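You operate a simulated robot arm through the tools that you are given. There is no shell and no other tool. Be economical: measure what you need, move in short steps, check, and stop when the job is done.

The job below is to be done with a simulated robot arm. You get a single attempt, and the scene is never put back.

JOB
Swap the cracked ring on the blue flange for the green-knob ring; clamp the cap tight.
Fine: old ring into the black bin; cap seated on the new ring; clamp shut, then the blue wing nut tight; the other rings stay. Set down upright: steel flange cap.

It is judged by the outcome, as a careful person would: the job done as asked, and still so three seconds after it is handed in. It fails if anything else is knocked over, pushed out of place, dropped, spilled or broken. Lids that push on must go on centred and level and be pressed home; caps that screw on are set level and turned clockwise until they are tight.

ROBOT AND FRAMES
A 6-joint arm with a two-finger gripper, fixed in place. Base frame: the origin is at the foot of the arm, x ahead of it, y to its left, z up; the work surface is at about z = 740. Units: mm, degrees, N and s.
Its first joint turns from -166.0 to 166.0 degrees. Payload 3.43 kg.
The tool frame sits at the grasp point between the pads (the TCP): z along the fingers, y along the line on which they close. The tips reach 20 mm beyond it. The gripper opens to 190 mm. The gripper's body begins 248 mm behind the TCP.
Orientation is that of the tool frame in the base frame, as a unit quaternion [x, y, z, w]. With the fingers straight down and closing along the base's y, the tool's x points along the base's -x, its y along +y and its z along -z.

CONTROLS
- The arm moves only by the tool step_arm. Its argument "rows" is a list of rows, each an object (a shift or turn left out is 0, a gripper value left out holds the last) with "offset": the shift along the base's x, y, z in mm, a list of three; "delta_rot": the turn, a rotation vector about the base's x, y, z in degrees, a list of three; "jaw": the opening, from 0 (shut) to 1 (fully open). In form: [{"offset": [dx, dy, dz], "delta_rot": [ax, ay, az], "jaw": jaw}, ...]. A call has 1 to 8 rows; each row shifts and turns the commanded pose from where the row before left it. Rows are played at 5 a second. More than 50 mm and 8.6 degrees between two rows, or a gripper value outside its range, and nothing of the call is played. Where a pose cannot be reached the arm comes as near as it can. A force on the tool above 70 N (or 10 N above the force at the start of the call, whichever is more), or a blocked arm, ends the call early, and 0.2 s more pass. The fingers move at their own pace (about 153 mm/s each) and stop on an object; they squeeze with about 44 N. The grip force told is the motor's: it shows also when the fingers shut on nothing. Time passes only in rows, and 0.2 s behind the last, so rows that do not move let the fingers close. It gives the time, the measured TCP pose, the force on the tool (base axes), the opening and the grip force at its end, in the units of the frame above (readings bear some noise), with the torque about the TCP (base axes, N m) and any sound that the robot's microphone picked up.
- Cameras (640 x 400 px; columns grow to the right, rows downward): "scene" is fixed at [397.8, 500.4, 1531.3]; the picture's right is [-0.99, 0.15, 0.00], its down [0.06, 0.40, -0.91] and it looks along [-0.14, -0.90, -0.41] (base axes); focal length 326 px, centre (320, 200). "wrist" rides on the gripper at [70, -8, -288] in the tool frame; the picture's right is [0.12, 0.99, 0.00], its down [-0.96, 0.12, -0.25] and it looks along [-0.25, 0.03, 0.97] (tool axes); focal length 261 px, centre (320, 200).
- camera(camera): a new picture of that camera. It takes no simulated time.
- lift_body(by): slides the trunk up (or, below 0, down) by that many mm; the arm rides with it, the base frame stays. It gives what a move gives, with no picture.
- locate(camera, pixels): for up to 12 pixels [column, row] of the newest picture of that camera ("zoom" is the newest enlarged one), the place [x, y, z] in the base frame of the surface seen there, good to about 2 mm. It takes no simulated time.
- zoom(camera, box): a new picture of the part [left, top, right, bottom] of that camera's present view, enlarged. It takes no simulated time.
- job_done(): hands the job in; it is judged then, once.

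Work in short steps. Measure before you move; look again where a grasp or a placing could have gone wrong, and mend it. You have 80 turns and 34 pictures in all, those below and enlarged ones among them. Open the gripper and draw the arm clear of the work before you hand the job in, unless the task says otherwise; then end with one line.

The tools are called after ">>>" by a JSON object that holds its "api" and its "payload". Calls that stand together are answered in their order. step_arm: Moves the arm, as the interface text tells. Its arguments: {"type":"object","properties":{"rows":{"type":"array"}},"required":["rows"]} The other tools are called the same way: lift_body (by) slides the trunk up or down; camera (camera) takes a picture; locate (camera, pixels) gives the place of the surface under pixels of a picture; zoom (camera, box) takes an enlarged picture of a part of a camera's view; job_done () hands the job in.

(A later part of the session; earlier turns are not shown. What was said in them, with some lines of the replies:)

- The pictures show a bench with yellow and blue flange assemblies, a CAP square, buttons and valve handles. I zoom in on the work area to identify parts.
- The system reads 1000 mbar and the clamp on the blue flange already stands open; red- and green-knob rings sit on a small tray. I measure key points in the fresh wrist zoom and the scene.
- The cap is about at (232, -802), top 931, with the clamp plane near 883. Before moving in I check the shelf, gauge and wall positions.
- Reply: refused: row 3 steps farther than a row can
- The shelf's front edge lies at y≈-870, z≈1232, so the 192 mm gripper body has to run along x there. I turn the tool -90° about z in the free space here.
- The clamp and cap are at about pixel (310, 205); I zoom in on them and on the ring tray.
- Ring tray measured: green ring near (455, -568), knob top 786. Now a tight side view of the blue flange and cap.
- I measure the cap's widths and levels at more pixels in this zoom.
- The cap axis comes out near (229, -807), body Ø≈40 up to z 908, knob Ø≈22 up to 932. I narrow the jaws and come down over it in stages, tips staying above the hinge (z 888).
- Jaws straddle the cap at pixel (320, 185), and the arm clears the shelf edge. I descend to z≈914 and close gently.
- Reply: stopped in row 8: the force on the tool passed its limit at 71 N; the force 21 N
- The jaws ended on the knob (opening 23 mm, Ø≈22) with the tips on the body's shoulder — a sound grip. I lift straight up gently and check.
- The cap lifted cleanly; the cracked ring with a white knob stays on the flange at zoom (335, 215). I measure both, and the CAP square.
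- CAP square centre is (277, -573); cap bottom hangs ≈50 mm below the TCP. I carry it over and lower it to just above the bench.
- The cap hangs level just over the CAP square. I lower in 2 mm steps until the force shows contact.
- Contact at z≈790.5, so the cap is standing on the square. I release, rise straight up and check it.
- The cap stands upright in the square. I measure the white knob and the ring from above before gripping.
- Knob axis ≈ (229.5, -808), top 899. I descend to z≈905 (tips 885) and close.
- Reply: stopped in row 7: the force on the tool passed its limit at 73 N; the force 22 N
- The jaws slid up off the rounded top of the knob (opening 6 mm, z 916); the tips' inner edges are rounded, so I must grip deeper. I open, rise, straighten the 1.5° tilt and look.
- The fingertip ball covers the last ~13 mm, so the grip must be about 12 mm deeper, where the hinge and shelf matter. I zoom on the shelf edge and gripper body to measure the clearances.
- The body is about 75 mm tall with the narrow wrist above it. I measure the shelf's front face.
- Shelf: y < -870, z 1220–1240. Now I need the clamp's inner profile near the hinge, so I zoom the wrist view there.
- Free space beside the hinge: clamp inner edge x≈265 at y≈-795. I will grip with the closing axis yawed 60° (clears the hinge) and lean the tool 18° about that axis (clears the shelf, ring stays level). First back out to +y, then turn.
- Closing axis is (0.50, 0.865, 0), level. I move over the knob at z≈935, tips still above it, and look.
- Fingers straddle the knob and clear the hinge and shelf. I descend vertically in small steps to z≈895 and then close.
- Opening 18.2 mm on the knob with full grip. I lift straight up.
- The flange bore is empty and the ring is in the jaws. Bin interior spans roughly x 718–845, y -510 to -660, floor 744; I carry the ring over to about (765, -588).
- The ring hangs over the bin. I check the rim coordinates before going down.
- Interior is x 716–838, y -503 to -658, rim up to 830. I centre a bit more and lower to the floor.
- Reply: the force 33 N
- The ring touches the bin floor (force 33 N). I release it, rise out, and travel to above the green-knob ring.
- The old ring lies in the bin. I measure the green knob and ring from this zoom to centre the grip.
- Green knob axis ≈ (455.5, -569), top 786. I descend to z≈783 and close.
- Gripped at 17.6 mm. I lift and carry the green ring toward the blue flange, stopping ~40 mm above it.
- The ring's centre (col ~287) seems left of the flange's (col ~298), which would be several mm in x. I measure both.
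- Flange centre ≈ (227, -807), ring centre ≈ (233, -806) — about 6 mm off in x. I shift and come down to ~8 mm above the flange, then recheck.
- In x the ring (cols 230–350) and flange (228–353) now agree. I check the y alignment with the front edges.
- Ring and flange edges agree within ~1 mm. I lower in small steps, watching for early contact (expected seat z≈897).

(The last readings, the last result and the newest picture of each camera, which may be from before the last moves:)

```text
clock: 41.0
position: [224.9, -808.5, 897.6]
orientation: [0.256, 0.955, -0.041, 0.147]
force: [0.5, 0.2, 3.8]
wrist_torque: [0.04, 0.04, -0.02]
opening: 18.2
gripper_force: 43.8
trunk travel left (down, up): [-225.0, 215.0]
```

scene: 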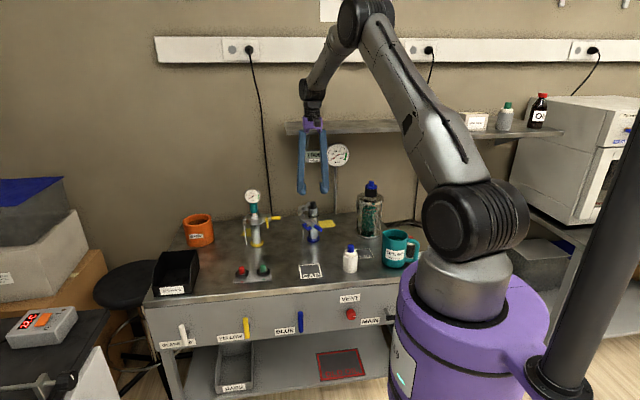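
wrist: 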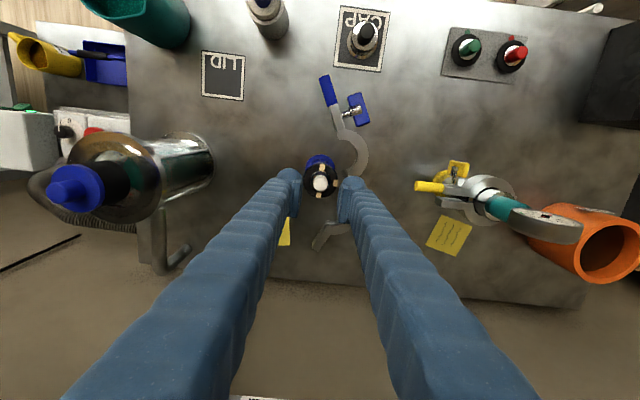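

First contact is right at the expected seat height, so the lip went into the bore. I press slightly, then release and rise.

>>> {"api": "step_arm", "payload": {"rows": [{"offset": [0, 0, -1]}, {"offset": [0, 0, -1]}, {}]}}

>>> {"api": "step_arm", "payload": {"rows": [{"offset": [0, 0, 1]}, {"jaw": 0.17}, {}, {"offset": [0, 0, 10]}, {"offset": [0, 0, 30]}, {"offset": [0, 20, 30]}, {"offset": [0, 40, 20]}]}}

>>> {"api": "zoom", "payload": {"camera": "scene", "box": [270, 185, 360, 285]}}

>>> {"api": "locate", "payload": {"camera": "zoom", "pixels": [[317, 90], [317, 100], [317, 110], [290, 115], [345, 115], [317, 128]]}}

```text
clock: 41.8
position: [225.9, -807.8, 897.9]
orientation: [0.256, 0.954, -0.041, 0.148]
force: [2.3, -0.7, 22.8]
wrist_torque: [0.2, 0.31, -0.01]
opening: 18.0
gripper_force: 44.5
trunk travel left (down, up): [-225.0, 215.0]
```

```text
clock: 43.4
position: [225.4, -747.8, 988.6]
orientation: [0.255, 0.955, -0.04, 0.147]
force: [-0.7, -1.0, 0.0]
wrist_torque: [0.04, 0.0, 0.03]
opening: 32.5
gripper_force: 0.1
trunk travel left (down, up): [-225.0, 215.0]
```

```text
4.00 times, centred on (315, 235) of scene
```

zoom: 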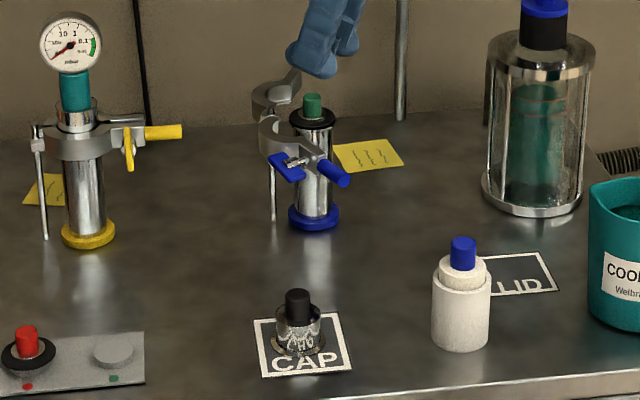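

```text
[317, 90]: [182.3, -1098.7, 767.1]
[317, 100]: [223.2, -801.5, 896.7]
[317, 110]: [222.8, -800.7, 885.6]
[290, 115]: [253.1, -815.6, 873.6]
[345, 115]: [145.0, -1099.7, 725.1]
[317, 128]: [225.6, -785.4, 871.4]
```

The green ring sits on the flange. Next I straighten the tool (remove the lean, yaw back -60°) while moving over toward the cap.

>>> {"api": "locate", "payload": {"camera": "zoom", "pixels": [[304, 105], [321, 105], [312, 97], [312, 112], [291, 118], [336, 117], [313, 127], [300, 121], [326, 121], [313, 132]]}}

>>> {"api": "step_arm", "payload": {"rows": [{"delta_rot": [3, 5.2, 0], "offset": [0, 40, 10]}, {"delta_rot": [3, 5.2, 0], "offset": [10, 40, 0]}, {"delta_rot": [3, 5.2, 0], "offset": [10, 40, 0]}, {"delta_rot": [0, 0, -8], "offset": [10, 40, 0]}, {"delta_rot": [0, 0, -8], "offset": [10, 15, 0]}, {"delta_rot": [0, 0, -8], "offset": [10, 0, 0]}, {"delta_rot": [0, 0, -8]}, {"delta_rot": [0, 0, -8]}]}}

>>> {"api": "step_arm", "payload": {"rows": [{"delta_rot": [0, 0, -8]}, {"delta_rot": [0, 0, -8]}, {"delta_rot": [0, 0, -4], "jaw": 0.3}, {}]}}

```text
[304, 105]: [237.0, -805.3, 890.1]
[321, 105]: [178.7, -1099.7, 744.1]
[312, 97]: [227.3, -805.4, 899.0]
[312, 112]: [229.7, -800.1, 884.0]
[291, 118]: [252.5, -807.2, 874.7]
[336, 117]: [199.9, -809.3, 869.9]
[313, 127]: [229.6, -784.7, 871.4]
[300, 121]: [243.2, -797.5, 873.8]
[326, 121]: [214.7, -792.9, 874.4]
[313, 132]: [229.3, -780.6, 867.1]
```

```text
clock: 45.2
position: [275.6, -574.0, 997.1]
orientation: [0.575, 0.818, 0.001, -0.003]
force: [-1.0, -1.0, -0.7]
wrist_torque: [-0.04, -0.02, -0.01]
opening: 32.3
gripper_force: 0.0
trunk travel left (down, up): [-225.0, 215.0]
```

```text
clock: 46.2
position: [275.1, -572.9, 997.1]
orientation: [0.707, 0.707, 0.002, -0.003]
force: [0.5, -0.3, -0.1]
wrist_torque: [0.01, 0.04, 0.01]
opening: 57.2
gripper_force: 0.0
trunk travel left (down, up): [-225.0, 215.0]
```

I fix the 0.4° residual tilt and descend over the cap knob to the same grip height (z≈791), then close.

>>> {"api": "step_arm", "payload": {"rows": [{"offset": [1, 0, -45], "delta_rot": [-0.4, -0.08, 0]}, {"offset": [1, 0, -45]}, {"offset": [0, 0, -45]}, {"offset": [0, 0, -40]}, {"offset": [0, 0, -20]}, {"offset": [0, 0, -10]}, {}]}}

>>> {"api": "step_arm", "payload": {"rows": [{"jaw": 0.12}, {"jaw": 0.0}, {}, {}]}}

```text
clock: 47.8
position: [277.0, -573.4, 790.8]
orientation: [0.707, 0.707, 0.0, 0.0]
force: [-0.6, -0.1, 0.1]
wrist_torque: [0.06, 0.0, -0.02]
opening: 57.0
gripper_force: 0.0
trunk travel left (down, up): [-225.0, 215.0]
```

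```text
clock: 48.8
position: [277.4, -573.1, 792.4]
orientation: [0.707, 0.707, -0.001, 0.0]
force: [0.6, -0.3, -0.2]
wrist_torque: [-0.05, 0.0, -0.02]
opening: 22.8
gripper_force: 44.4
trunk travel left (down, up): [-225.0, 215.0]
```

Cap gripped (22.8 mm). I lift it and carry it back over the flange, to about 20 mm above the ring knob's entry.

>>> {"api": "step_arm", "payload": {"rows": [{"offset": [0, 0, 10]}, {"offset": [0, 0, 45]}, {"offset": [0, 0, 45]}, {"offset": [0, 0, 45]}, {"offset": [0, 0, 45]}, {"offset": [-8, -25, 20]}, {"offset": [-10, -45, 0]}, {"offset": [-10, -45, 0]}]}}

>>> {"api": "step_arm", "payload": {"rows": [{"offset": [-10, -45, 0]}, {"offset": [-10, -45, 0]}, {"offset": [0, -33.5, 0]}, {"offset": [0, 0, -25]}, {"offset": [0, 0, -15]}, {}]}}

>>> {"api": "zoom", "payload": {"camera": "scene", "box": [284, 180, 348, 230]}}

>>> {"api": "locate", "payload": {"camera": "zoom", "pixels": [[260, 210], [335, 208], [297, 222], [254, 250], [340, 250], [297, 240], [297, 230], [297, 275], [270, 215], [322, 215]]}}

```text
clock: 50.6
position: [250.1, -688.9, 1001.4]
orientation: [0.707, 0.708, 0.0, 0.0]
force: [-0.5, -0.2, -2.0]
wrist_torque: [0.06, -0.04, -0.01]
opening: 22.8
gripper_force: 43.6
trunk travel left (down, up): [-225.0, 215.0]
```

```text
clock: 52.0
position: [227.8, -812.1, 961.3]
orientation: [0.707, 0.707, 0.0, 0.0]
force: [0.2, -0.9, -2.0]
wrist_torque: [0.02, 0.0, 0.0]
opening: 22.6
gripper_force: 44.7
trunk travel left (down, up): [-225.0, 215.0]
```

```text
8.00 times, centred on (316, 205) of scene
```

zoom: 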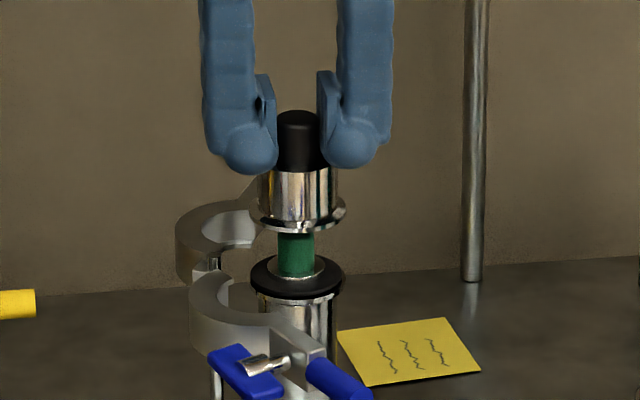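

```text
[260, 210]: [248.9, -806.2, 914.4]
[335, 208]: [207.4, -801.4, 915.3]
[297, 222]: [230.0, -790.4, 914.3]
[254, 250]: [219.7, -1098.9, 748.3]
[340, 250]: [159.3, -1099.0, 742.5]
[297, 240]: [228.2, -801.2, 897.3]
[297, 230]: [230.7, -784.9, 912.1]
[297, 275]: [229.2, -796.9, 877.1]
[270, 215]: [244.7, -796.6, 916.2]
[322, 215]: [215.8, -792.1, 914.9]
```

Cap (cols 250–347) and ring (250–346) are aligned, front edges both at y≈-785. I lower toward the seat at z≈925 in small steps.

>>> {"api": "step_arm", "payload": {"rows": [{"offset": [0.5, 0, -15]}, {"offset": [0, 0, -10]}, {"offset": [0, 0, -5]}, {}]}}

>>> {"api": "step_arm", "payload": {"rows": [{"offset": [0, 0, -2]}, {"offset": [0, 0, -2]}, {"offset": [0, 0, -1.5]}, {}]}}

```text
clock: 53.0
position: [230.2, -812.6, 931.5]
orientation: [0.707, 0.707, 0.001, 0.0]
force: [-0.7, 1.1, -1.7]
wrist_torque: [0.0, 0.0, -0.01]
opening: 22.9
gripper_force: 44.4
trunk travel left (down, up): [-225.0, 215.0]
```

```text
clock: 54.0
position: [229.9, -811.5, 925.2]
orientation: [0.707, 0.707, 0.0, 0.0]
force: [0.1, -0.1, -1.7]
wrist_torque: [0.02, -0.02, -0.02]
opening: 22.9
gripper_force: 43.6
trunk travel left (down, up): [-225.0, 215.0]
```

No contact yet; I continue in 1 mm steps.

>>> {"api": "step_arm", "payload": {"rows": [{"offset": [0, 0, -1]}, {"offset": [0, 0, -1]}, {"offset": [0, 0, -1]}, {}]}}

```text
clock: 55.0
position: [230.5, -812.1, 924.5]
orientation: [0.707, 0.707, -0.002, 0.001]
force: [-0.2, 3.4, 26.8]
wrist_torque: [0.31, 0.02, 0.01]
opening: 22.9
gripper_force: 44.0
trunk travel left (down, up): [-225.0, 215.0]
```

The cap seats with 27 N at z 924.5. I release it, rise clear, and lean the tool 22° toward +y so it can reach behind the rear clamp half under the shelf.

>>> {"api": "step_arm", "payload": {"rows": [{"offset": [0, 0, 1], "jaw": 0.3}, {}, {"offset": [0, 0, 20]}, {"offset": [0, 0, 35]}, {"delta_rot": [-7.4, 0, 0], "jaw": 0.0}, {"delta_rot": [-7.3, 0, 0]}, {"delta_rot": [-7.3, 0, 0]}, {}]}}

>>> {"api": "zoom", "payload": {"camera": "wrist", "box": [200, 60, 440, 210]}}

>>> {"api": "locate", "payload": {"camera": "zoom", "pixels": [[320, 240], [320, 300], [300, 200], [340, 200], [360, 150], [340, 60]]}}

```text
clock: 56.8
position: [231.3, -812.4, 978.3]
orientation: [0.694, 0.694, -0.136, 0.136]
force: [0.5, 1.0, 0.3]
wrist_torque: [-0.04, 0.0, -0.01]
opening: 0.0
gripper_force: 34.2
trunk travel left (down, up): [-225.0, 215.0]
```

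```text
2.67 times, centred on (320, 135) of wrist
```

zoom: 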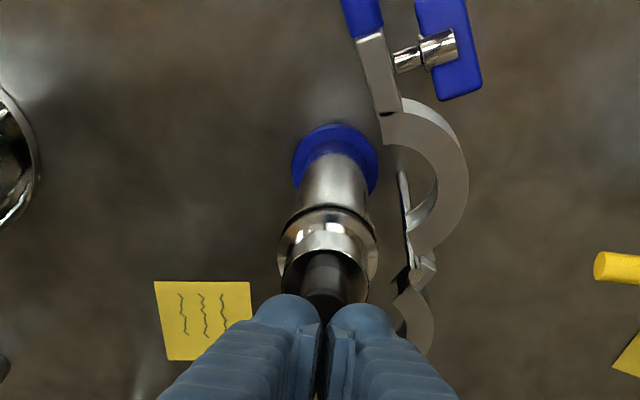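

```text
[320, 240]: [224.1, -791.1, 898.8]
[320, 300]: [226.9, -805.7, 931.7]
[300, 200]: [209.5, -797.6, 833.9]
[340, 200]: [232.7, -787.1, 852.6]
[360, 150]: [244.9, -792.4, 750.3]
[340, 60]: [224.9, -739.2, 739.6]
```

The cap sits on the ring. From this same zoom I measure the front handle, nut and hinge.

>>> {"api": "locate", "payload": {"camera": "zoom", "pixels": [[362, 8], [362, 28], [376, 70], [384, 100], [405, 60], [440, 45], [430, 5], [460, 90], [478, 60], [422, 268], [465, 170], [415, 330]]}}

```text
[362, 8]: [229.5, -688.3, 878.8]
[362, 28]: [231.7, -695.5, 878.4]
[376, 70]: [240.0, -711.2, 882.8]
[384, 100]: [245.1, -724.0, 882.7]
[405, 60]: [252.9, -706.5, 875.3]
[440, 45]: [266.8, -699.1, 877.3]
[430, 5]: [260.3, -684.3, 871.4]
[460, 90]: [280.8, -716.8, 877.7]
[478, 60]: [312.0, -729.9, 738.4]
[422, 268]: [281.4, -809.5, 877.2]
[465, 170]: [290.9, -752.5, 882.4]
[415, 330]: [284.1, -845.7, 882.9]
```

Now I take the closed fingers around behind the rear clamp half: over to (305, -918), then down to z≈875.

>>> {"api": "step_arm", "payload": {"rows": [{"offset": [40, -10, 0]}, {"offset": [34, -30, 0]}, {"offset": [0, -45, 0]}, {"offset": [0, -21, 0]}, {"offset": [0, 0, -40]}, {"offset": [0, 0, -40]}, {"offset": [0, 0, -23]}, {}]}}

```text
clock: 58.6
position: [304.7, -918.0, 876.3]
orientation: [0.695, 0.693, -0.135, 0.135]
force: [0.1, 0.1, -0.6]
wrist_torque: [-0.01, -0.02, -0.02]
opening: 0.1
gripper_force: 34.5
trunk travel left (down, up): [-225.0, 215.0]
```

No contact on the way down. I sweep the fingers along the arc about the hinge, pushing the rear half toward closed.

>>> {"api": "step_arm", "payload": {"rows": [{"offset": [-20, 2, 0]}, {"offset": [-20, 1, 0]}, {"offset": [-15, 3, 0]}, {"offset": [-14, 5, 0]}, {}]}}

>>> {"api": "step_arm", "payload": {"rows": [{"offset": [-13.5, 7, 0]}, {"offset": [-12.5, 9, 0]}, {"offset": [-11.5, 10.4, 0]}, {"offset": [-10.5, 11.9, 0]}, {}]}}

```text
clock: 59.8
position: [235.1, -907.4, 876.5]
orientation: [0.694, 0.694, -0.135, 0.135]
force: [-0.2, -0.4, -0.1]
wrist_torque: [0.0, -0.01, 0.02]
opening: 0.0
gripper_force: 34.5
trunk travel left (down, up): [-225.0, 215.0]
```

```text
clock: 61.0
position: [187.4, -868.2, 875.4]
orientation: [0.694, 0.694, -0.135, 0.135]
force: [-0.1, -3.1, 1.8]
wrist_torque: [0.05, -0.02, -0.09]
opening: 0.1
gripper_force: 34.7
trunk travel left (down, up): [-225.0, 215.0]
```

A light 3 N reaction shows the arm is being pushed. I continue in smaller steps until a firmer stop.

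>>> {"api": "step_arm", "payload": {"rows": [{"offset": [-9, 10, 0]}, {"offset": [-4, 6, 0]}, {}]}}

>>> {"api": "step_arm", "payload": {"rows": [{"offset": [-2, 4, 0]}, {"offset": [-1, 3, 0]}, {}]}}

```text
clock: 61.6
position: [178.8, -863.6, 885.1]
orientation: [0.692, 0.693, -0.14, 0.147]
force: [-3.1, -1.6, 3.7]
wrist_torque: [-0.05, -0.2, 0.02]
opening: 0.0
gripper_force: 34.2
trunk travel left (down, up): [-225.0, 215.0]
stopped in row 3: the force on the tool passed its limit at 73 N (the readings are from after the stop); the commanded pose is now the measured one
```

```text
clock: 62.4
position: [176.1, -857.5, 884.8]
orientation: [0.692, 0.693, -0.139, 0.146]
force: [-9.7, -19.2, 8.3]
wrist_torque: [0.11, -0.23, -0.43]
opening: 0.0
gripper_force: 34.3
trunk travel left (down, up): [-225.0, 215.0]
```

The stop at 73 N with the fingers at (178, -860) fits the rear half resting round the flange. I back off, rise, go round to the front and straighten the tool.

>>> {"api": "step_arm", "payload": {"rows": [{"offset": [-4, -12, 0]}, {"offset": [0, 0, 40]}, {"offset": [0, 0, 45]}, {"offset": [0, 45, 5]}, {"offset": [10, 45, 0]}, {"offset": [10, 45, 0]}, {"offset": [10, 45, 0]}, {"offset": [10, 45, 0]}]}}

>>> {"api": "step_arm", "payload": {"rows": [{"offset": [45, 6, 0], "delta_rot": [7.8, 0.2, 0]}, {"offset": [6, 0, 0], "delta_rot": [7.8, 0.2, 0]}, {"delta_rot": [7.8, 0.2, 0]}, {"delta_rot": [0, 0, 8.3]}, {"delta_rot": [0, 0, 8.3]}, {"delta_rot": [0, 0, 8.2]}, {}]}}

```text
clock: 64.2
position: [212.1, -643.2, 975.0]
orientation: [0.692, 0.694, -0.139, 0.145]
force: [-0.5, 0.0, 0.3]
wrist_torque: [0.05, 0.02, 0.0]
opening: 0.0
gripper_force: 34.0
trunk travel left (down, up): [-225.0, 215.0]
```

```text
clock: 65.8
position: [264.1, -638.3, 974.1]
orientation: [0.538, 0.843, 0.001, -0.002]
force: [0.3, 0.2, -0.6]
wrist_torque: [-0.02, -0.01, -0.03]
opening: 0.0
gripper_force: 34.9
trunk travel left (down, up): [-225.0, 215.0]
```

I descend to z≈875 beside the handle tip (past the wing nut) and sweep about the hinge with the tool turning along.

>>> {"api": "step_arm", "payload": {"rows": [{"offset": [0, 0, -45]}, {"offset": [0, 0, -40]}, {"offset": [0, 0, -14]}, {"offset": [-17.7, -2.4, 0], "delta_rot": [0, 0, 6]}, {"offset": [-17.3, -4.4, 0], "delta_rot": [0, 0, 6]}, {"offset": [-16.8, -6.1, 0], "delta_rot": [0, 0, 6]}, {}]}}

>>> {"api": "step_arm", "payload": {"rows": [{"offset": [-16.1, -7.8, 0], "delta_rot": [0, 0, 6]}, {"offset": [-15.1, -9.5, 0], "delta_rot": [0, 0, 6]}, {"offset": [-14.1, -11, 0], "delta_rot": [0, 0, 6]}, {"offset": [-12.8, -12.4, 0], "delta_rot": [0, 0, 6]}, {}]}}

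```text
clock: 67.4
position: [212.8, -650.8, 874.6]
orientation: [0.4, 0.917, 0.0, -0.002]
force: [-0.4, -0.1, 0.0]
wrist_torque: [0.01, -0.03, -0.01]
opening: 0.0
gripper_force: 34.3
trunk travel left (down, up): [-225.0, 215.0]
```

```text
clock: 68.6
position: [153.8, -691.7, 874.8]
orientation: [0.199, 0.98, 0.0, -0.002]
force: [0.0, -0.5, 0.0]
wrist_torque: [0.03, -0.01, 0.01]
opening: 0.0
gripper_force: 34.4
trunk travel left (down, up): [-225.0, 215.0]
```

No reaction force yet, so I check whether the handle is moving with the fingers.

>>> {"api": "zoom", "payload": {"camera": "scene", "box": [285, 185, 365, 245]}}

>>> {"api": "locate", "payload": {"camera": "zoom", "pixels": [[320, 200], [280, 150], [300, 170], [340, 180], [360, 200], [300, 200], [260, 180]]}}

```text
6.67 times, centred on (325, 215) of scene
```

zoom: 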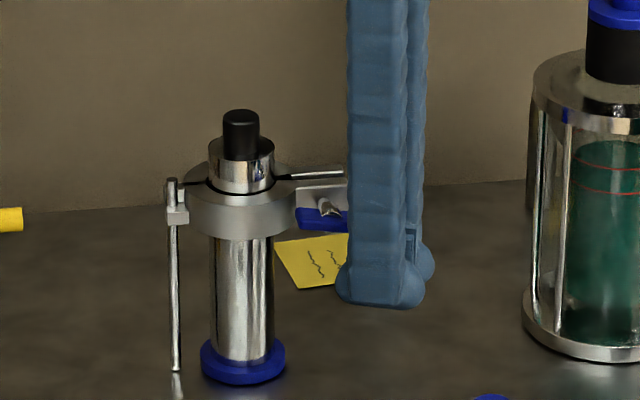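

```text
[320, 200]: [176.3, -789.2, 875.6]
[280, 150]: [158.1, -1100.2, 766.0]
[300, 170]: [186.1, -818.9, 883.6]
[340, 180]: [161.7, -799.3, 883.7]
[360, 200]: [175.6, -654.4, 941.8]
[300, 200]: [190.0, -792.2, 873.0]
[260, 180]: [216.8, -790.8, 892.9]
```

Both clamp halves are already closed around the flange (they move together), and the nut hangs on the front at zoom (325, 215). I measure the nut and arms.

>>> {"api": "locate", "payload": {"camera": "zoom", "pixels": [[300, 212], [300, 222], [320, 220], [340, 228], [344, 220], [325, 205], [332, 210], [338, 213], [310, 208], [300, 192], [340, 174], [310, 176]]}}

```text
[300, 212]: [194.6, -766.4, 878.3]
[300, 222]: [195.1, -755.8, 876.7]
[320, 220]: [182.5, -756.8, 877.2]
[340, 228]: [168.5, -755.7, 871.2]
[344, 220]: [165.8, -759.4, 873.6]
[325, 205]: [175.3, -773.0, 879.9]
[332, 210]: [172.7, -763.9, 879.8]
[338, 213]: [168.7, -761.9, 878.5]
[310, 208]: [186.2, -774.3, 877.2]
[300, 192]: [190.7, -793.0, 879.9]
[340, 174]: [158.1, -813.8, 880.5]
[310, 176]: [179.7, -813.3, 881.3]
```

The nut's paddle is a flat horizontal plate about x 154–200, y -773..-756, z≈873, on a bolt along y. I will turn it from the front with the tool horizontal; first rise, then yaw and start leaning, watching reachability.

>>> {"api": "step_arm", "payload": {"rows": [{"offset": [0, 15, 30]}, {"offset": [0, 0, 45]}, {"offset": [10, -20, 30], "delta_rot": [0, 0, 8]}, {"offset": [13, -23, 0], "delta_rot": [0, 0, 8]}, {"delta_rot": [0, 0, 7.2]}, {"delta_rot": [-8, 0, 0]}, {"delta_rot": [-8, 0, 0]}, {"delta_rot": [-8, 0, 0]}]}}

>>> {"api": "step_arm", "payload": {"rows": [{"delta_rot": [-8, 0, 0]}, {"delta_rot": [-8, 0, 0]}, {"delta_rot": [-8, 0, 0]}, {"delta_rot": [-8, 0, 0]}, {}]}}

```text
clock: 70.4
position: [172.4, -721.8, 978.5]
orientation: [0.001, 0.981, -0.193, -0.007]
force: [-0.6, -1.1, -0.5]
wrist_torque: [0.09, -0.03, -0.02]
opening: 0.0
gripper_force: 34.1
out of reach, approached as far as the arm can: row 8
trunk travel left (down, up): [-225.0, 215.0]
```

```text
clock: 71.6
position: [130.3, -717.1, 976.0]
orientation: [0.014, 0.959, -0.276, -0.056]
force: [1.2, 0.4, 0.1]
wrist_torque: [-0.02, -0.02, 0.03]
opening: 0.0
gripper_force: 34.5
out of reach, approached as far as the arm can: row 1, 2, 3, 4
trunk travel left (down, up): [-225.0, 215.0]
```

The horizontal pose was not reachable at this trunk height. I check the shoulder height on the stored scene picture to see whether moving the trunk would help.

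>>> {"api": "locate", "payload": {"camera": "scene", "pixels": [[470, 220], [440, 235], [460, 265], [455, 285], [460, 330], [440, 130], [385, 40], [345, 20], [320, 75], [312, 95], [500, 215], [370, 20]]}}

```text
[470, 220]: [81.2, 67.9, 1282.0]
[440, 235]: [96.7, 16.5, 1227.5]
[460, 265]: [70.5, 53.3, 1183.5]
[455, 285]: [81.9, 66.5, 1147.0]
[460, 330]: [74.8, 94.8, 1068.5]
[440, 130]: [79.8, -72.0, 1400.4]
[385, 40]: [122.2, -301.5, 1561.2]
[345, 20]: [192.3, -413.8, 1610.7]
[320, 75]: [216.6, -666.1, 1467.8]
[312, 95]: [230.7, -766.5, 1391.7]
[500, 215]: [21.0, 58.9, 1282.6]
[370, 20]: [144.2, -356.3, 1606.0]
```

The shoulder is at z≈1275, so distance is not the issue; roll may be. Keeping the commanded lean (56°), I roll the tool about its own axis by -90° (the roll at which leaning worked before) and see whether the pose becomes reachable.

>>> {"api": "step_arm", "payload": {"rows": [{"delta_rot": [0, -6.63, -4.47]}, {"delta_rot": [0, -6.63, -4.47]}, {"delta_rot": [0, -6.63, -4.47]}, {"delta_rot": [0, -6.63, -4.47]}, {"delta_rot": [0, -6.63, -4.47]}, {"delta_rot": [0, -6.63, -4.47]}, {}]}}

```text
clock: 73.2
position: [172.7, -724.3, 1001.3]
orientation: [0.289, 0.917, -0.246, 0.119]
force: [0.0, -0.5, 0.6]
wrist_torque: [-0.01, -0.01, -0.01]
opening: 0.1
gripper_force: 33.9
out of reach, approached as far as the arm can: row 3, 4, 5, 6
trunk travel left (down, up): [-225.0, 215.0]
```

Leaning stops near 31° regardless, so I drop the horizontal grip. Instead I'll turn the wing nut with a vertical tool by pushing its paddle: down on its -x end, then its raised end toward -x. First I bring the tool back upright at yaw 0.

>>> {"api": "step_arm", "payload": {"rows": [{"delta_rot": [8, 0, 0]}, {"delta_rot": [8, 0, 0]}, {"delta_rot": [8, 0, 0]}, {"delta_rot": [8, 0, 0]}, {"delta_rot": [8, 0, 0]}, {"delta_rot": [8, 0, 0]}, {"delta_rot": [8, 0, 0]}, {}]}}

```text
clock: 75.0
position: [172.4, -684.6, 951.4]
orientation: [0.329, 0.917, 0.22, 0.057]
force: [0.3, -0.2, -0.6]
wrist_torque: [0.14, -0.04, 0.05]
opening: 0.1
gripper_force: 34.2
out of reach, approached as far as the arm can: row 1, 2, 3, 4, 5, 6, 7
trunk travel left (down, up): [-225.0, 215.0]
```

The commanded pose follows the measured one when out of reach, so that overshot. I compute the remaining tilt (26° about (-0.83, 0.56)) and correct it, moving slightly outward.

>>> {"api": "step_arm", "payload": {"rows": [{"delta_rot": [-5.4, 3.7, 0]}, {"delta_rot": [-5.4, 3.7, 0]}, {"delta_rot": [-5.4, 3.7, 0]}, {"delta_rot": [-5.4, 3.7, 0]}, {}]}}

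```text
clock: 76.2
position: [191.8, -648.9, 920.3]
orientation: [0.337, 0.939, 0.009, 0.073]
force: [-0.2, -0.1, -0.4]
wrist_torque: [0.13, -0.03, 0.04]
opening: 0.1
gripper_force: 34.1
out of reach, approached as far as the arm can: row 1, 2, 3, 4
trunk travel left (down, up): [-225.0, 215.0]
```

Still limited; the arm seems pinned at a joint limit. I move up and outward to let it unwind and read the pose.

>>> {"api": "step_arm", "payload": {"rows": [{"offset": [0, 0, 30]}, {"offset": [0, -20, 30]}, {"offset": [0, -20, 30]}, {}]}}

```text
clock: 77.2
position: [187.4, -671.8, 990.4]
orientation: [0.336, 0.938, 0.011, 0.089]
force: [0.0, -0.3, 0.0]
wrist_torque: [0.0, 0.02, 0.02]
opening: 0.0
gripper_force: 34.5
out of reach, approached as far as the arm can: row 1, 2, 3
trunk travel left (down, up): [-225.0, 215.0]
```

The residual is a 10° tilt. I try removing it together with a yaw back toward the yaw (≈67–90°) where the vertical pose was fine.

>>> {"api": "step_arm", "payload": {"rows": [{"delta_rot": [0, 0, 8]}, {"delta_rot": [0, 0, 8]}, {"delta_rot": [1.1, 5, 0]}, {"delta_rot": [1.1, 5, 0]}, {}]}}

```text
clock: 78.4
position: [187.4, -668.2, 982.7]
orientation: [0.202, 0.975, 0.022, 0.089]
force: [-0.7, -0.7, 0.2]
wrist_torque: [0.02, 0.0, 0.01]
opening: 0.0
gripper_force: 34.4
out of reach, approached as far as the arm can: row 1, 2, 3, 4
trunk travel left (down, up): [-225.0, 215.0]
```

The tilt persists. I try moving farther out (more radius), then re-apply the tilt correction.

>>> {"api": "step_arm", "payload": {"rows": [{"offset": [20, -30, 10]}, {"offset": [20, -30, 10]}, {"offset": [20, 0, 10], "delta_rot": [0, 5, 0]}, {"delta_rot": [0, 5, 0]}, {}]}}

```text
clock: 79.6
position: [234.8, -717.0, 995.6]
orientation: [0.202, 0.974, 0.018, 0.098]
force: [-0.1, 0.0, -0.7]
wrist_torque: [0.0, -0.02, 0.0]
opening: 0.0
gripper_force: 33.8
out of reach, approached as far as the arm can: row 2, 3, 4
trunk travel left (down, up): [-225.0, 215.0]
```

I need to see the arm's configuration; I take one scene picture.

>>> {"api": "camera", "payload": {"camera": "scene"}}

```text
1 pictures are left
```

scene: 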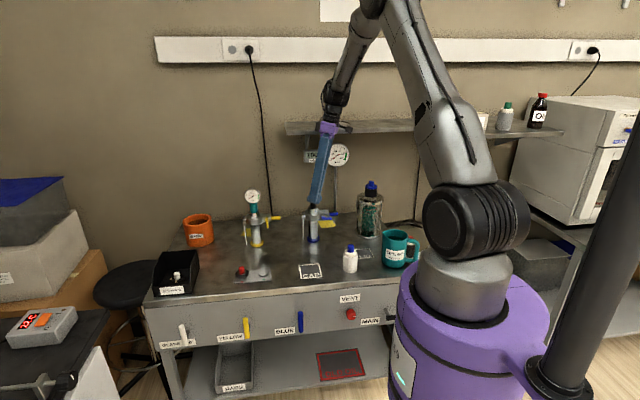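

The tool is now aligned with the forearm (a wrist singularity), which explains the sticking. I measure the forearm's direction on this picture.

>>> {"api": "locate", "payload": {"camera": "scene", "pixels": [[372, 8], [360, 35], [350, 60], [342, 80], [337, 95], [334, 108], [328, 128], [320, 170], [333, 120], [345, 92], [322, 90]]}}

```text
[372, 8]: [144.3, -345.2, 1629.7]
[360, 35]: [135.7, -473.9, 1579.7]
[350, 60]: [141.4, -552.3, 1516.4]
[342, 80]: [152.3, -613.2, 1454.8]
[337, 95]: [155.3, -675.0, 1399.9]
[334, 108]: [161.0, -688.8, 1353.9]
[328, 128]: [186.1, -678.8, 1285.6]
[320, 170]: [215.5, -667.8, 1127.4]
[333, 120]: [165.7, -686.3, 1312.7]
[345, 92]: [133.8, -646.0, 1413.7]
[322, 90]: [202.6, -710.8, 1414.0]
```

The wrist itself looks free, so I retreat toward the known-good start pose (360, -625, 1184), blending in the yaw and tilt corrections, to let the joints sort themselves out.

>>> {"api": "step_arm", "payload": {"rows": [{"offset": [20, 15, 30], "delta_rot": [0, 2, 4]}, {"offset": [20, 15, 30], "delta_rot": [0, 2, 4]}, {"offset": [20, 15, 30], "delta_rot": [0, 2, 4]}, {"offset": [20, 15, 30], "delta_rot": [0, 2, 4]}, {"offset": [20, 15, 30], "delta_rot": [0, 2, 4]}, {"offset": [20, 15, 30], "delta_rot": [0, 1.4, 4]}, {}]}}

```text
clock: 81.2
position: [350.8, -590.5, 1124.9]
orientation: [-0.001, 0.993, 0.037, 0.11]
force: [1.0, 1.1, 0.1]
wrist_torque: [-0.06, 0.03, 0.01]
opening: 0.2
gripper_force: 34.0
out of reach, approached as far as the arm can: row 1, 2, 3, 4, 5, 6
trunk travel left (down, up): [-225.0, 215.0]
```

Working through the geometry, the wrist passed straight through alignment with the forearm (j5 flipped), leaving joint 4 at its limit. I reverse that: at smaller radius lean outward well past the forearm direction (through alignment), then I'll circle back via the other side.

>>> {"api": "step_arm", "payload": {"rows": [{"offset": [-3, 6, -18], "delta_rot": [-8.23, -0.86, 0]}, {"offset": [-3, 6, -18], "delta_rot": [-8.23, -0.86, 0]}, {"offset": [-3, 6, -18], "delta_rot": [-8.23, -0.86, 0]}, {"offset": [-3, 6, -18], "delta_rot": [-8.23, -0.86, 0]}, {"offset": [-3, 6, -18], "delta_rot": [-8.23, -0.86, 0]}, {"offset": [-3, 6, -18], "delta_rot": [-8.23, -0.86, 0]}, {"offset": [-3, 4, -18], "delta_rot": [-8.23, -0.86, 0]}, {}]}}

```text
clock: 83.0
position: [377.6, -541.7, 1055.1]
orientation: [-0.044, 0.962, -0.202, 0.179]
force: [0.0, 0.2, 0.3]
wrist_torque: [0.01, -0.03, 0.01]
opening: 0.2
gripper_force: 34.7
out of reach, approached as far as the arm can: row 4, 5, 6, 7
trunk travel left (down, up): [-225.0, 215.0]
```

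Now the tool is nearly aligned with the forearm (lean 31°, side 5°). I keep leaning outward with a slight sideways component to get through, lowering a bit.

>>> {"api": "step_arm", "payload": {"rows": [{"offset": [-8, 8, -10], "delta_rot": [-8.0, -1.7, 0]}, {"offset": [-8, 8, -10], "delta_rot": [-8.0, -1.7, 0]}, {"offset": [-8, 8, -10], "delta_rot": [-8.0, -1.7, 0]}, {"offset": [-8, 8, -10], "delta_rot": [-8.0, -1.7, 0]}, {}]}}

```text
clock: 84.2
position: [429.2, -647.5, 1044.3]
orientation: [-0.08, 0.858, -0.459, 0.214]
force: [1.9, -0.2, -0.7]
wrist_torque: [0.02, -0.04, 0.02]
opening: 0.2
gripper_force: 33.9
out of reach, approached as far as the arm can: row 2, 3, 4
trunk travel left (down, up): [-225.0, 215.0]
```

Now the tool points outward at 61° lean with closing axis near vertical — the branch that allows the horizontal approach. I steer toward the nut-approach pose (tool along -y) at about (177, -690, 930) and watch whether it's reachable.

>>> {"api": "step_arm", "payload": {"rows": [{"offset": [-42, -7, -19], "delta_rot": [-5.5, 1.85, -4.1]}, {"offset": [-42, -7, -19], "delta_rot": [-5.5, 1.85, -4.1]}, {"offset": [-42, -7, -19], "delta_rot": [-5.5, 1.85, -4.1]}, {"offset": [-42, -7, -19], "delta_rot": [-5.5, 1.85, -4.1]}, {"offset": [-42, -7, -19], "delta_rot": [-5.5, 1.85, -4.1]}, {"offset": [-42, -7, -19], "delta_rot": [-5.5, 1.85, -4.1]}, {}]}}

```text
clock: 85.8
position: [221.5, -735.1, 928.6]
orientation: [0.008, 0.713, -0.701, -0.008]
force: [0.3, -0.9, -0.3]
wrist_torque: [-0.03, 0.05, -0.05]
opening: 0.0
gripper_force: 34.3
out of reach, approached as far as the arm can: row 1, 2, 6
trunk travel left (down, up): [-225.0, 215.0]
```

The horizontal pose is reached. I move to x=177 at y≈-710, open the jaws to ~40 mm and come down to the nut's height.

>>> {"api": "step_arm", "payload": {"rows": [{"offset": [-15, 10, 0]}, {"offset": [-15, 8, 0]}, {"offset": [-14.5, 7, 0], "jaw": 0.22}, {"offset": [0, 0, -20]}, {"offset": [0, 0, -20]}, {"offset": [0, 0, -15]}, {}]}}

```text
clock: 87.4
position: [234.8, -745.2, 875.0]
orientation: [0.004, 0.709, -0.705, -0.003]
force: [-0.1, 0.2, -0.1]
wrist_torque: [0.0, 0.0, -0.01]
opening: 41.8
gripper_force: 0.0
out of reach, approached as far as the arm can: row 1, 2, 3, 4, 5
trunk travel left (down, up): [-225.0, 215.0]
```

x≈177 is just beyond joint 5's range at this trunk height; a higher trunk eases that angle. I first step sideways clear of the clamp (to x≈295) and then raise the trunk.

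>>> {"api": "step_arm", "payload": {"rows": [{"offset": [25, 0, 0]}, {"offset": [30, 0, 0]}, {"offset": [15, 5, 30]}, {}]}}

>>> {"api": "lift_body", "payload": {"by": 215}}

```text
clock: 88.4
position: [304.9, -739.0, 905.6]
orientation: [0.0, -0.706, 0.708, -0.001]
force: [-0.3, -0.1, -0.2]
wrist_torque: [0.03, -0.01, -0.01]
opening: 42.0
gripper_force: 0.0
trunk travel left (down, up): [-225.0, 215.0]
```

```text
clock: 90.7
position: [304.8, -740.8, 1119.9]
orientation: [0.0, -0.706, 0.709, 0.0]
force: [0.9, 0.2, -0.5]
wrist_torque: [0.0, -0.04, -0.01]
opening: 41.7
gripper_force: 0.0
trunk travel left (down, up): [-440.0, 0.0]
```

Trunk is up 215 mm with the tool still horizontal. Now I move to x=177, y≈-712 and down to the nut's height (z≈873).

>>> {"api": "step_arm", "payload": {"rows": [{"offset": [-40, 9, -20]}, {"offset": [-40, 9, -20]}, {"offset": [-40, 9, -20]}, {"offset": [-8, 2, -45]}, {"offset": [0, 0, -48]}, {"offset": [0, 0, -48]}, {"offset": [0, 0, -46]}, {}]}}

```text
clock: 92.5
position: [229.3, -746.3, 871.3]
orientation: [-0.001, -0.705, 0.709, -0.001]
force: [-0.1, 0.0, 0.2]
wrist_torque: [-0.04, 0.0, 0.01]
opening: 41.9
gripper_force: 0.0
out of reach, approached as far as the arm can: row 2, 3, 4
trunk travel left (down, up): [-440.0, 0.0]
```

Reachable here. The jaws (±21 mm about z 871) can slide in sideways above and below the flat paddle, so I step in -x toward 177.

>>> {"api": "step_arm", "payload": {"rows": [{"offset": [-12, 3, 2]}, {"offset": [-12, 3, 0]}, {"offset": [-12, 0, 0]}, {}]}}

```text
clock: 93.5
position: [199.0, -744.8, 871.2]
orientation: [0.003, 0.708, -0.706, -0.002]
force: [-0.5, -0.1, 0.3]
wrist_torque: [-0.02, -0.03, 0.0]
opening: 41.9
gripper_force: 0.2
out of reach, approached as far as the arm can: row 3
trunk travel left (down, up): [-440.0, 0.0]
```

Close to the limit again at x≈199. A small yaw of -8° (body toward +x) eases it while the pads stay horizontal; I apply that and continue to x≈177.

>>> {"api": "step_arm", "payload": {"rows": [{"delta_rot": [0, 0, -4]}, {"delta_rot": [0, 0, -4]}, {"offset": [-7, 0, 1]}, {"offset": [-8, 0, 0]}, {"offset": [-7, 0, 0]}, {}]}}

```text
clock: 94.9
position: [176.8, -745.1, 873.7]
orientation: [-0.05, -0.704, 0.707, 0.049]
force: [-0.7, 0.1, 0.2]
wrist_torque: [0.0, 0.02, 0.01]
opening: 41.7
gripper_force: 0.0
trunk travel left (down, up): [-440.0, 0.0]
```

At (177, -745, 873.7). I move in to y≈-757 and close on the paddle; the opening will tell its thickness.

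>>> {"api": "step_arm", "payload": {"rows": [{"offset": [0, -6, 0]}, {"offset": [0, -6, 0]}, {"jaw": 0.1}, {"jaw": 0.0}, {}, {}]}}

```text
clock: 96.3
position: [176.7, -756.7, 872.5]
orientation: [-0.049, -0.705, 0.706, 0.049]
force: [0.4, 2.6, -25.0]
wrist_torque: [0.22, -0.01, 0.38]
opening: 15.1
gripper_force: 45.0
trunk travel left (down, up): [-440.0, 0.0]
```

The jaws hold the hub/paddle (15.1 mm). I relieve the -25 N by lowering 1.5 mm, then turn clockwise (seen from the front: about -y) in 7.5° steps.

>>> {"api": "step_arm", "payload": {"rows": [{"offset": [0, 0, -1.5]}, {"delta_rot": [0, -7.5, 0]}, {"delta_rot": [0, -7.5, 0]}, {"delta_rot": [0, -7.5, 0]}, {"delta_rot": [0, -7.5, 0]}, {}]}}

```text
clock: 97.7
position: [176.2, -756.0, 871.4]
orientation: [0.231, 0.693, -0.67, 0.134]
force: [-3.2, 8.6, -23.0]
wrist_torque: [-0.17, -0.02, 0.64]
opening: 15.3
gripper_force: 44.6
trunk travel left (down, up): [-440.0, 0.0]
```

30° turned with little resistance. I continue clockwise.

>>> {"api": "step_arm", "payload": {"rows": [{"delta_rot": [0, -7.5, 0]}, {"delta_rot": [0, -7.5, 0]}, {"delta_rot": [0, -7.5, 0]}, {"delta_rot": [0, -7.5, 0]}, {"delta_rot": [0, -7.5, 0]}, {"delta_rot": [0, -7.5, 0]}, {"delta_rot": [0, -7.5, 0]}, {}]}}

```text
clock: 99.5
position: [175.0, -757.3, 871.3]
orientation: [0.504, 0.562, -0.498, 0.428]
force: [-5.6, 2.5, -18.4]
wrist_torque: [0.35, 0.05, -0.15]
opening: 15.2
gripper_force: 44.9
trunk travel left (down, up): [-440.0, 0.0]
```

Still turning freely at 82°. I continue another 64°.

>>> {"api": "step_arm", "payload": {"rows": [{"delta_rot": [0, -8.2, 0]}, {"delta_rot": [0, -8.2, 0]}, {"delta_rot": [0, -8.2, 0]}, {"delta_rot": [0, -8.2, 0]}, {"delta_rot": [0, -8.2, 0]}, {"delta_rot": [0, -8.2, 0]}, {"delta_rot": [0, -8.2, 0]}, {"delta_rot": [0, -8.2, 0]}]}}

```text
clock: 101.2
position: [169.4, -759.3, 877.7]
orientation: [0.682, 0.279, -0.199, 0.646]
force: [-19.0, 20.3, 19.0]
wrist_torque: [-0.71, 1.74, -0.56]
opening: 35.6
gripper_force: 45.0
out of reach, approached as far as the arm can: row 7, 8
trunk travel left (down, up): [-440.0, 0.0]
stopped in row 8: the force on the tool passed its limit at 75 N (the readings are from after the stop); the commanded pose is now the measured one
```

Torque rose to 1.7 N·m and the jaws were forced open to 35 mm, so the paddle stopped (~107°) while the tool went on. I release, back off, return to about that angle and regrip to check the tightness.

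>>> {"api": "step_arm", "payload": {"rows": [{"jaw": 0.25}, {"offset": [3, 4, -2]}, {"offset": [4, 6, -4]}, {"delta_rot": [0, 8.3, 0]}, {"delta_rot": [0, 8.3, 0]}, {"delta_rot": [0, 8.3, 0]}, {"delta_rot": [0, 8.3, 0]}, {}]}}

```text
clock: 103.0
position: [182.2, -753.5, 869.0]
orientation: [0.598, 0.454, -0.383, 0.538]
force: [-3.1, 33.8, 13.1]
wrist_torque: [-0.74, -0.13, 1.08]
opening: 48.6
gripper_force: 0.9
out of reach, approached as far as the arm can: row 3
trunk travel left (down, up): [-440.0, 0.0]
```

A 34 N push along y shows a fingertip on the clamp ring; I back off in y, then narrow the jaws and look with the last picture.

>>> {"api": "step_arm", "payload": {"rows": [{"offset": [-3, 5, 1]}, {"offset": [-3, 4, 1.5]}, {}]}}

>>> {"api": "zoom", "payload": {"camera": "wrist", "box": [240, 110, 400, 230]}}

```text
clock: 103.8
position: [176.3, -746.7, 869.5]
orientation: [0.598, 0.454, -0.384, 0.538]
force: [0.3, -0.8, -0.6]
wrist_torque: [-0.04, -0.01, 0.02]
opening: 47.6
gripper_force: 0.0
trunk travel left (down, up): [-440.0, 0.0]
```

```text
3.33 times, centred on (320, 170) of wrist
5 turns are left
```

zoom: 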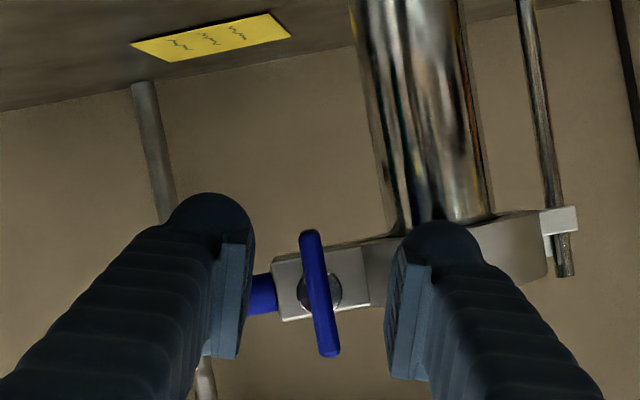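

The picture shows the paddle upright between the jaws at (320, 293), about in line with the pads: it turned ~100°. I regrip it and turn clockwise to check it is tight.

>>> {"api": "step_arm", "payload": {"rows": [{"jaw": 0.12}, {"offset": [0, -8, 0.5]}, {"jaw": 0.0}, {}, {"delta_rot": [0, -7, 0]}, {"delta_rot": [0, -7, 0]}, {"delta_rot": [0, -7, 0]}, {}]}}

```text
clock: 105.6
position: [177.9, -752.3, 866.6]
orientation: [0.66, 0.348, -0.266, 0.61]
force: [2.7, 8.7, -22.1]
wrist_torque: [0.25, 2.1, -0.12]
opening: 29.2
gripper_force: 45.2
trunk travel left (down, up): [-440.0, 0.0]
4 turns are left
```

The nut now resists 2.1 N·m without turning, so it is tight. I open the jaws and draw back along +y off the paddle, with a little yaw to stay within reach.

>>> {"api": "step_arm", "payload": {"rows": [{"jaw": 0.26}, {}, {"offset": [0, 6, 0]}, {"offset": [1, 6, 0], "delta_rot": [0, 0, -5]}, {"offset": [2, 6, 0], "delta_rot": [0, 0, -5]}, {"offset": [2, 6, 0], "delta_rot": [0, 0, -3]}, {"offset": [2, 6, 0]}, {}]}}

```text
clock: 107.4
position: [184.4, -722.6, 869.9]
orientation: [0.694, 0.27, -0.336, 0.577]
force: [-0.6, 0.5, 0.7]
wrist_torque: [-0.01, -0.03, 0.04]
opening: 49.4
gripper_force: 0.1
trunk travel left (down, up): [-440.0, 0.0]
3 turns are left
```

Clear of the paddle with no force. I move the arm farther away, to +x and up.

>>> {"api": "step_arm", "payload": {"rows": [{"offset": [25, 4, 8]}, {"offset": [25, 4, 8]}, {"offset": [25, 4, 8]}, {"offset": [25, 4, 10]}, {"offset": [15, 0, 25]}, {"offset": [10, 0, 25]}, {"offset": [5, 0, 25]}, {}]}}

```text
clock: 109.2
position: [313.8, -706.9, 978.4]
orientation: [0.694, 0.27, -0.335, 0.577]
force: [-1.2, 0.4, -0.9]
wrist_torque: [-0.03, -0.02, -0.02]
opening: 49.3
gripper_force: 0.1
trunk travel left (down, up): [-440.0, 0.0]
2 turns are left
```

The arm is clear with the gripper open and no force on it, so I hand the job in.

>>> {"api": "job_done", "payload": {}}

```text
The job is handed in.
```

The ring swap is done and handed in: the cracked ring is in the black bin and the green-knob ring is on the blue flange with the steel cap seated on it. The clamp is shut, and the blue wing nut is tight: it held at about 2 N·m without turning further. I had no pictures left for a last look after drawing the arm back.
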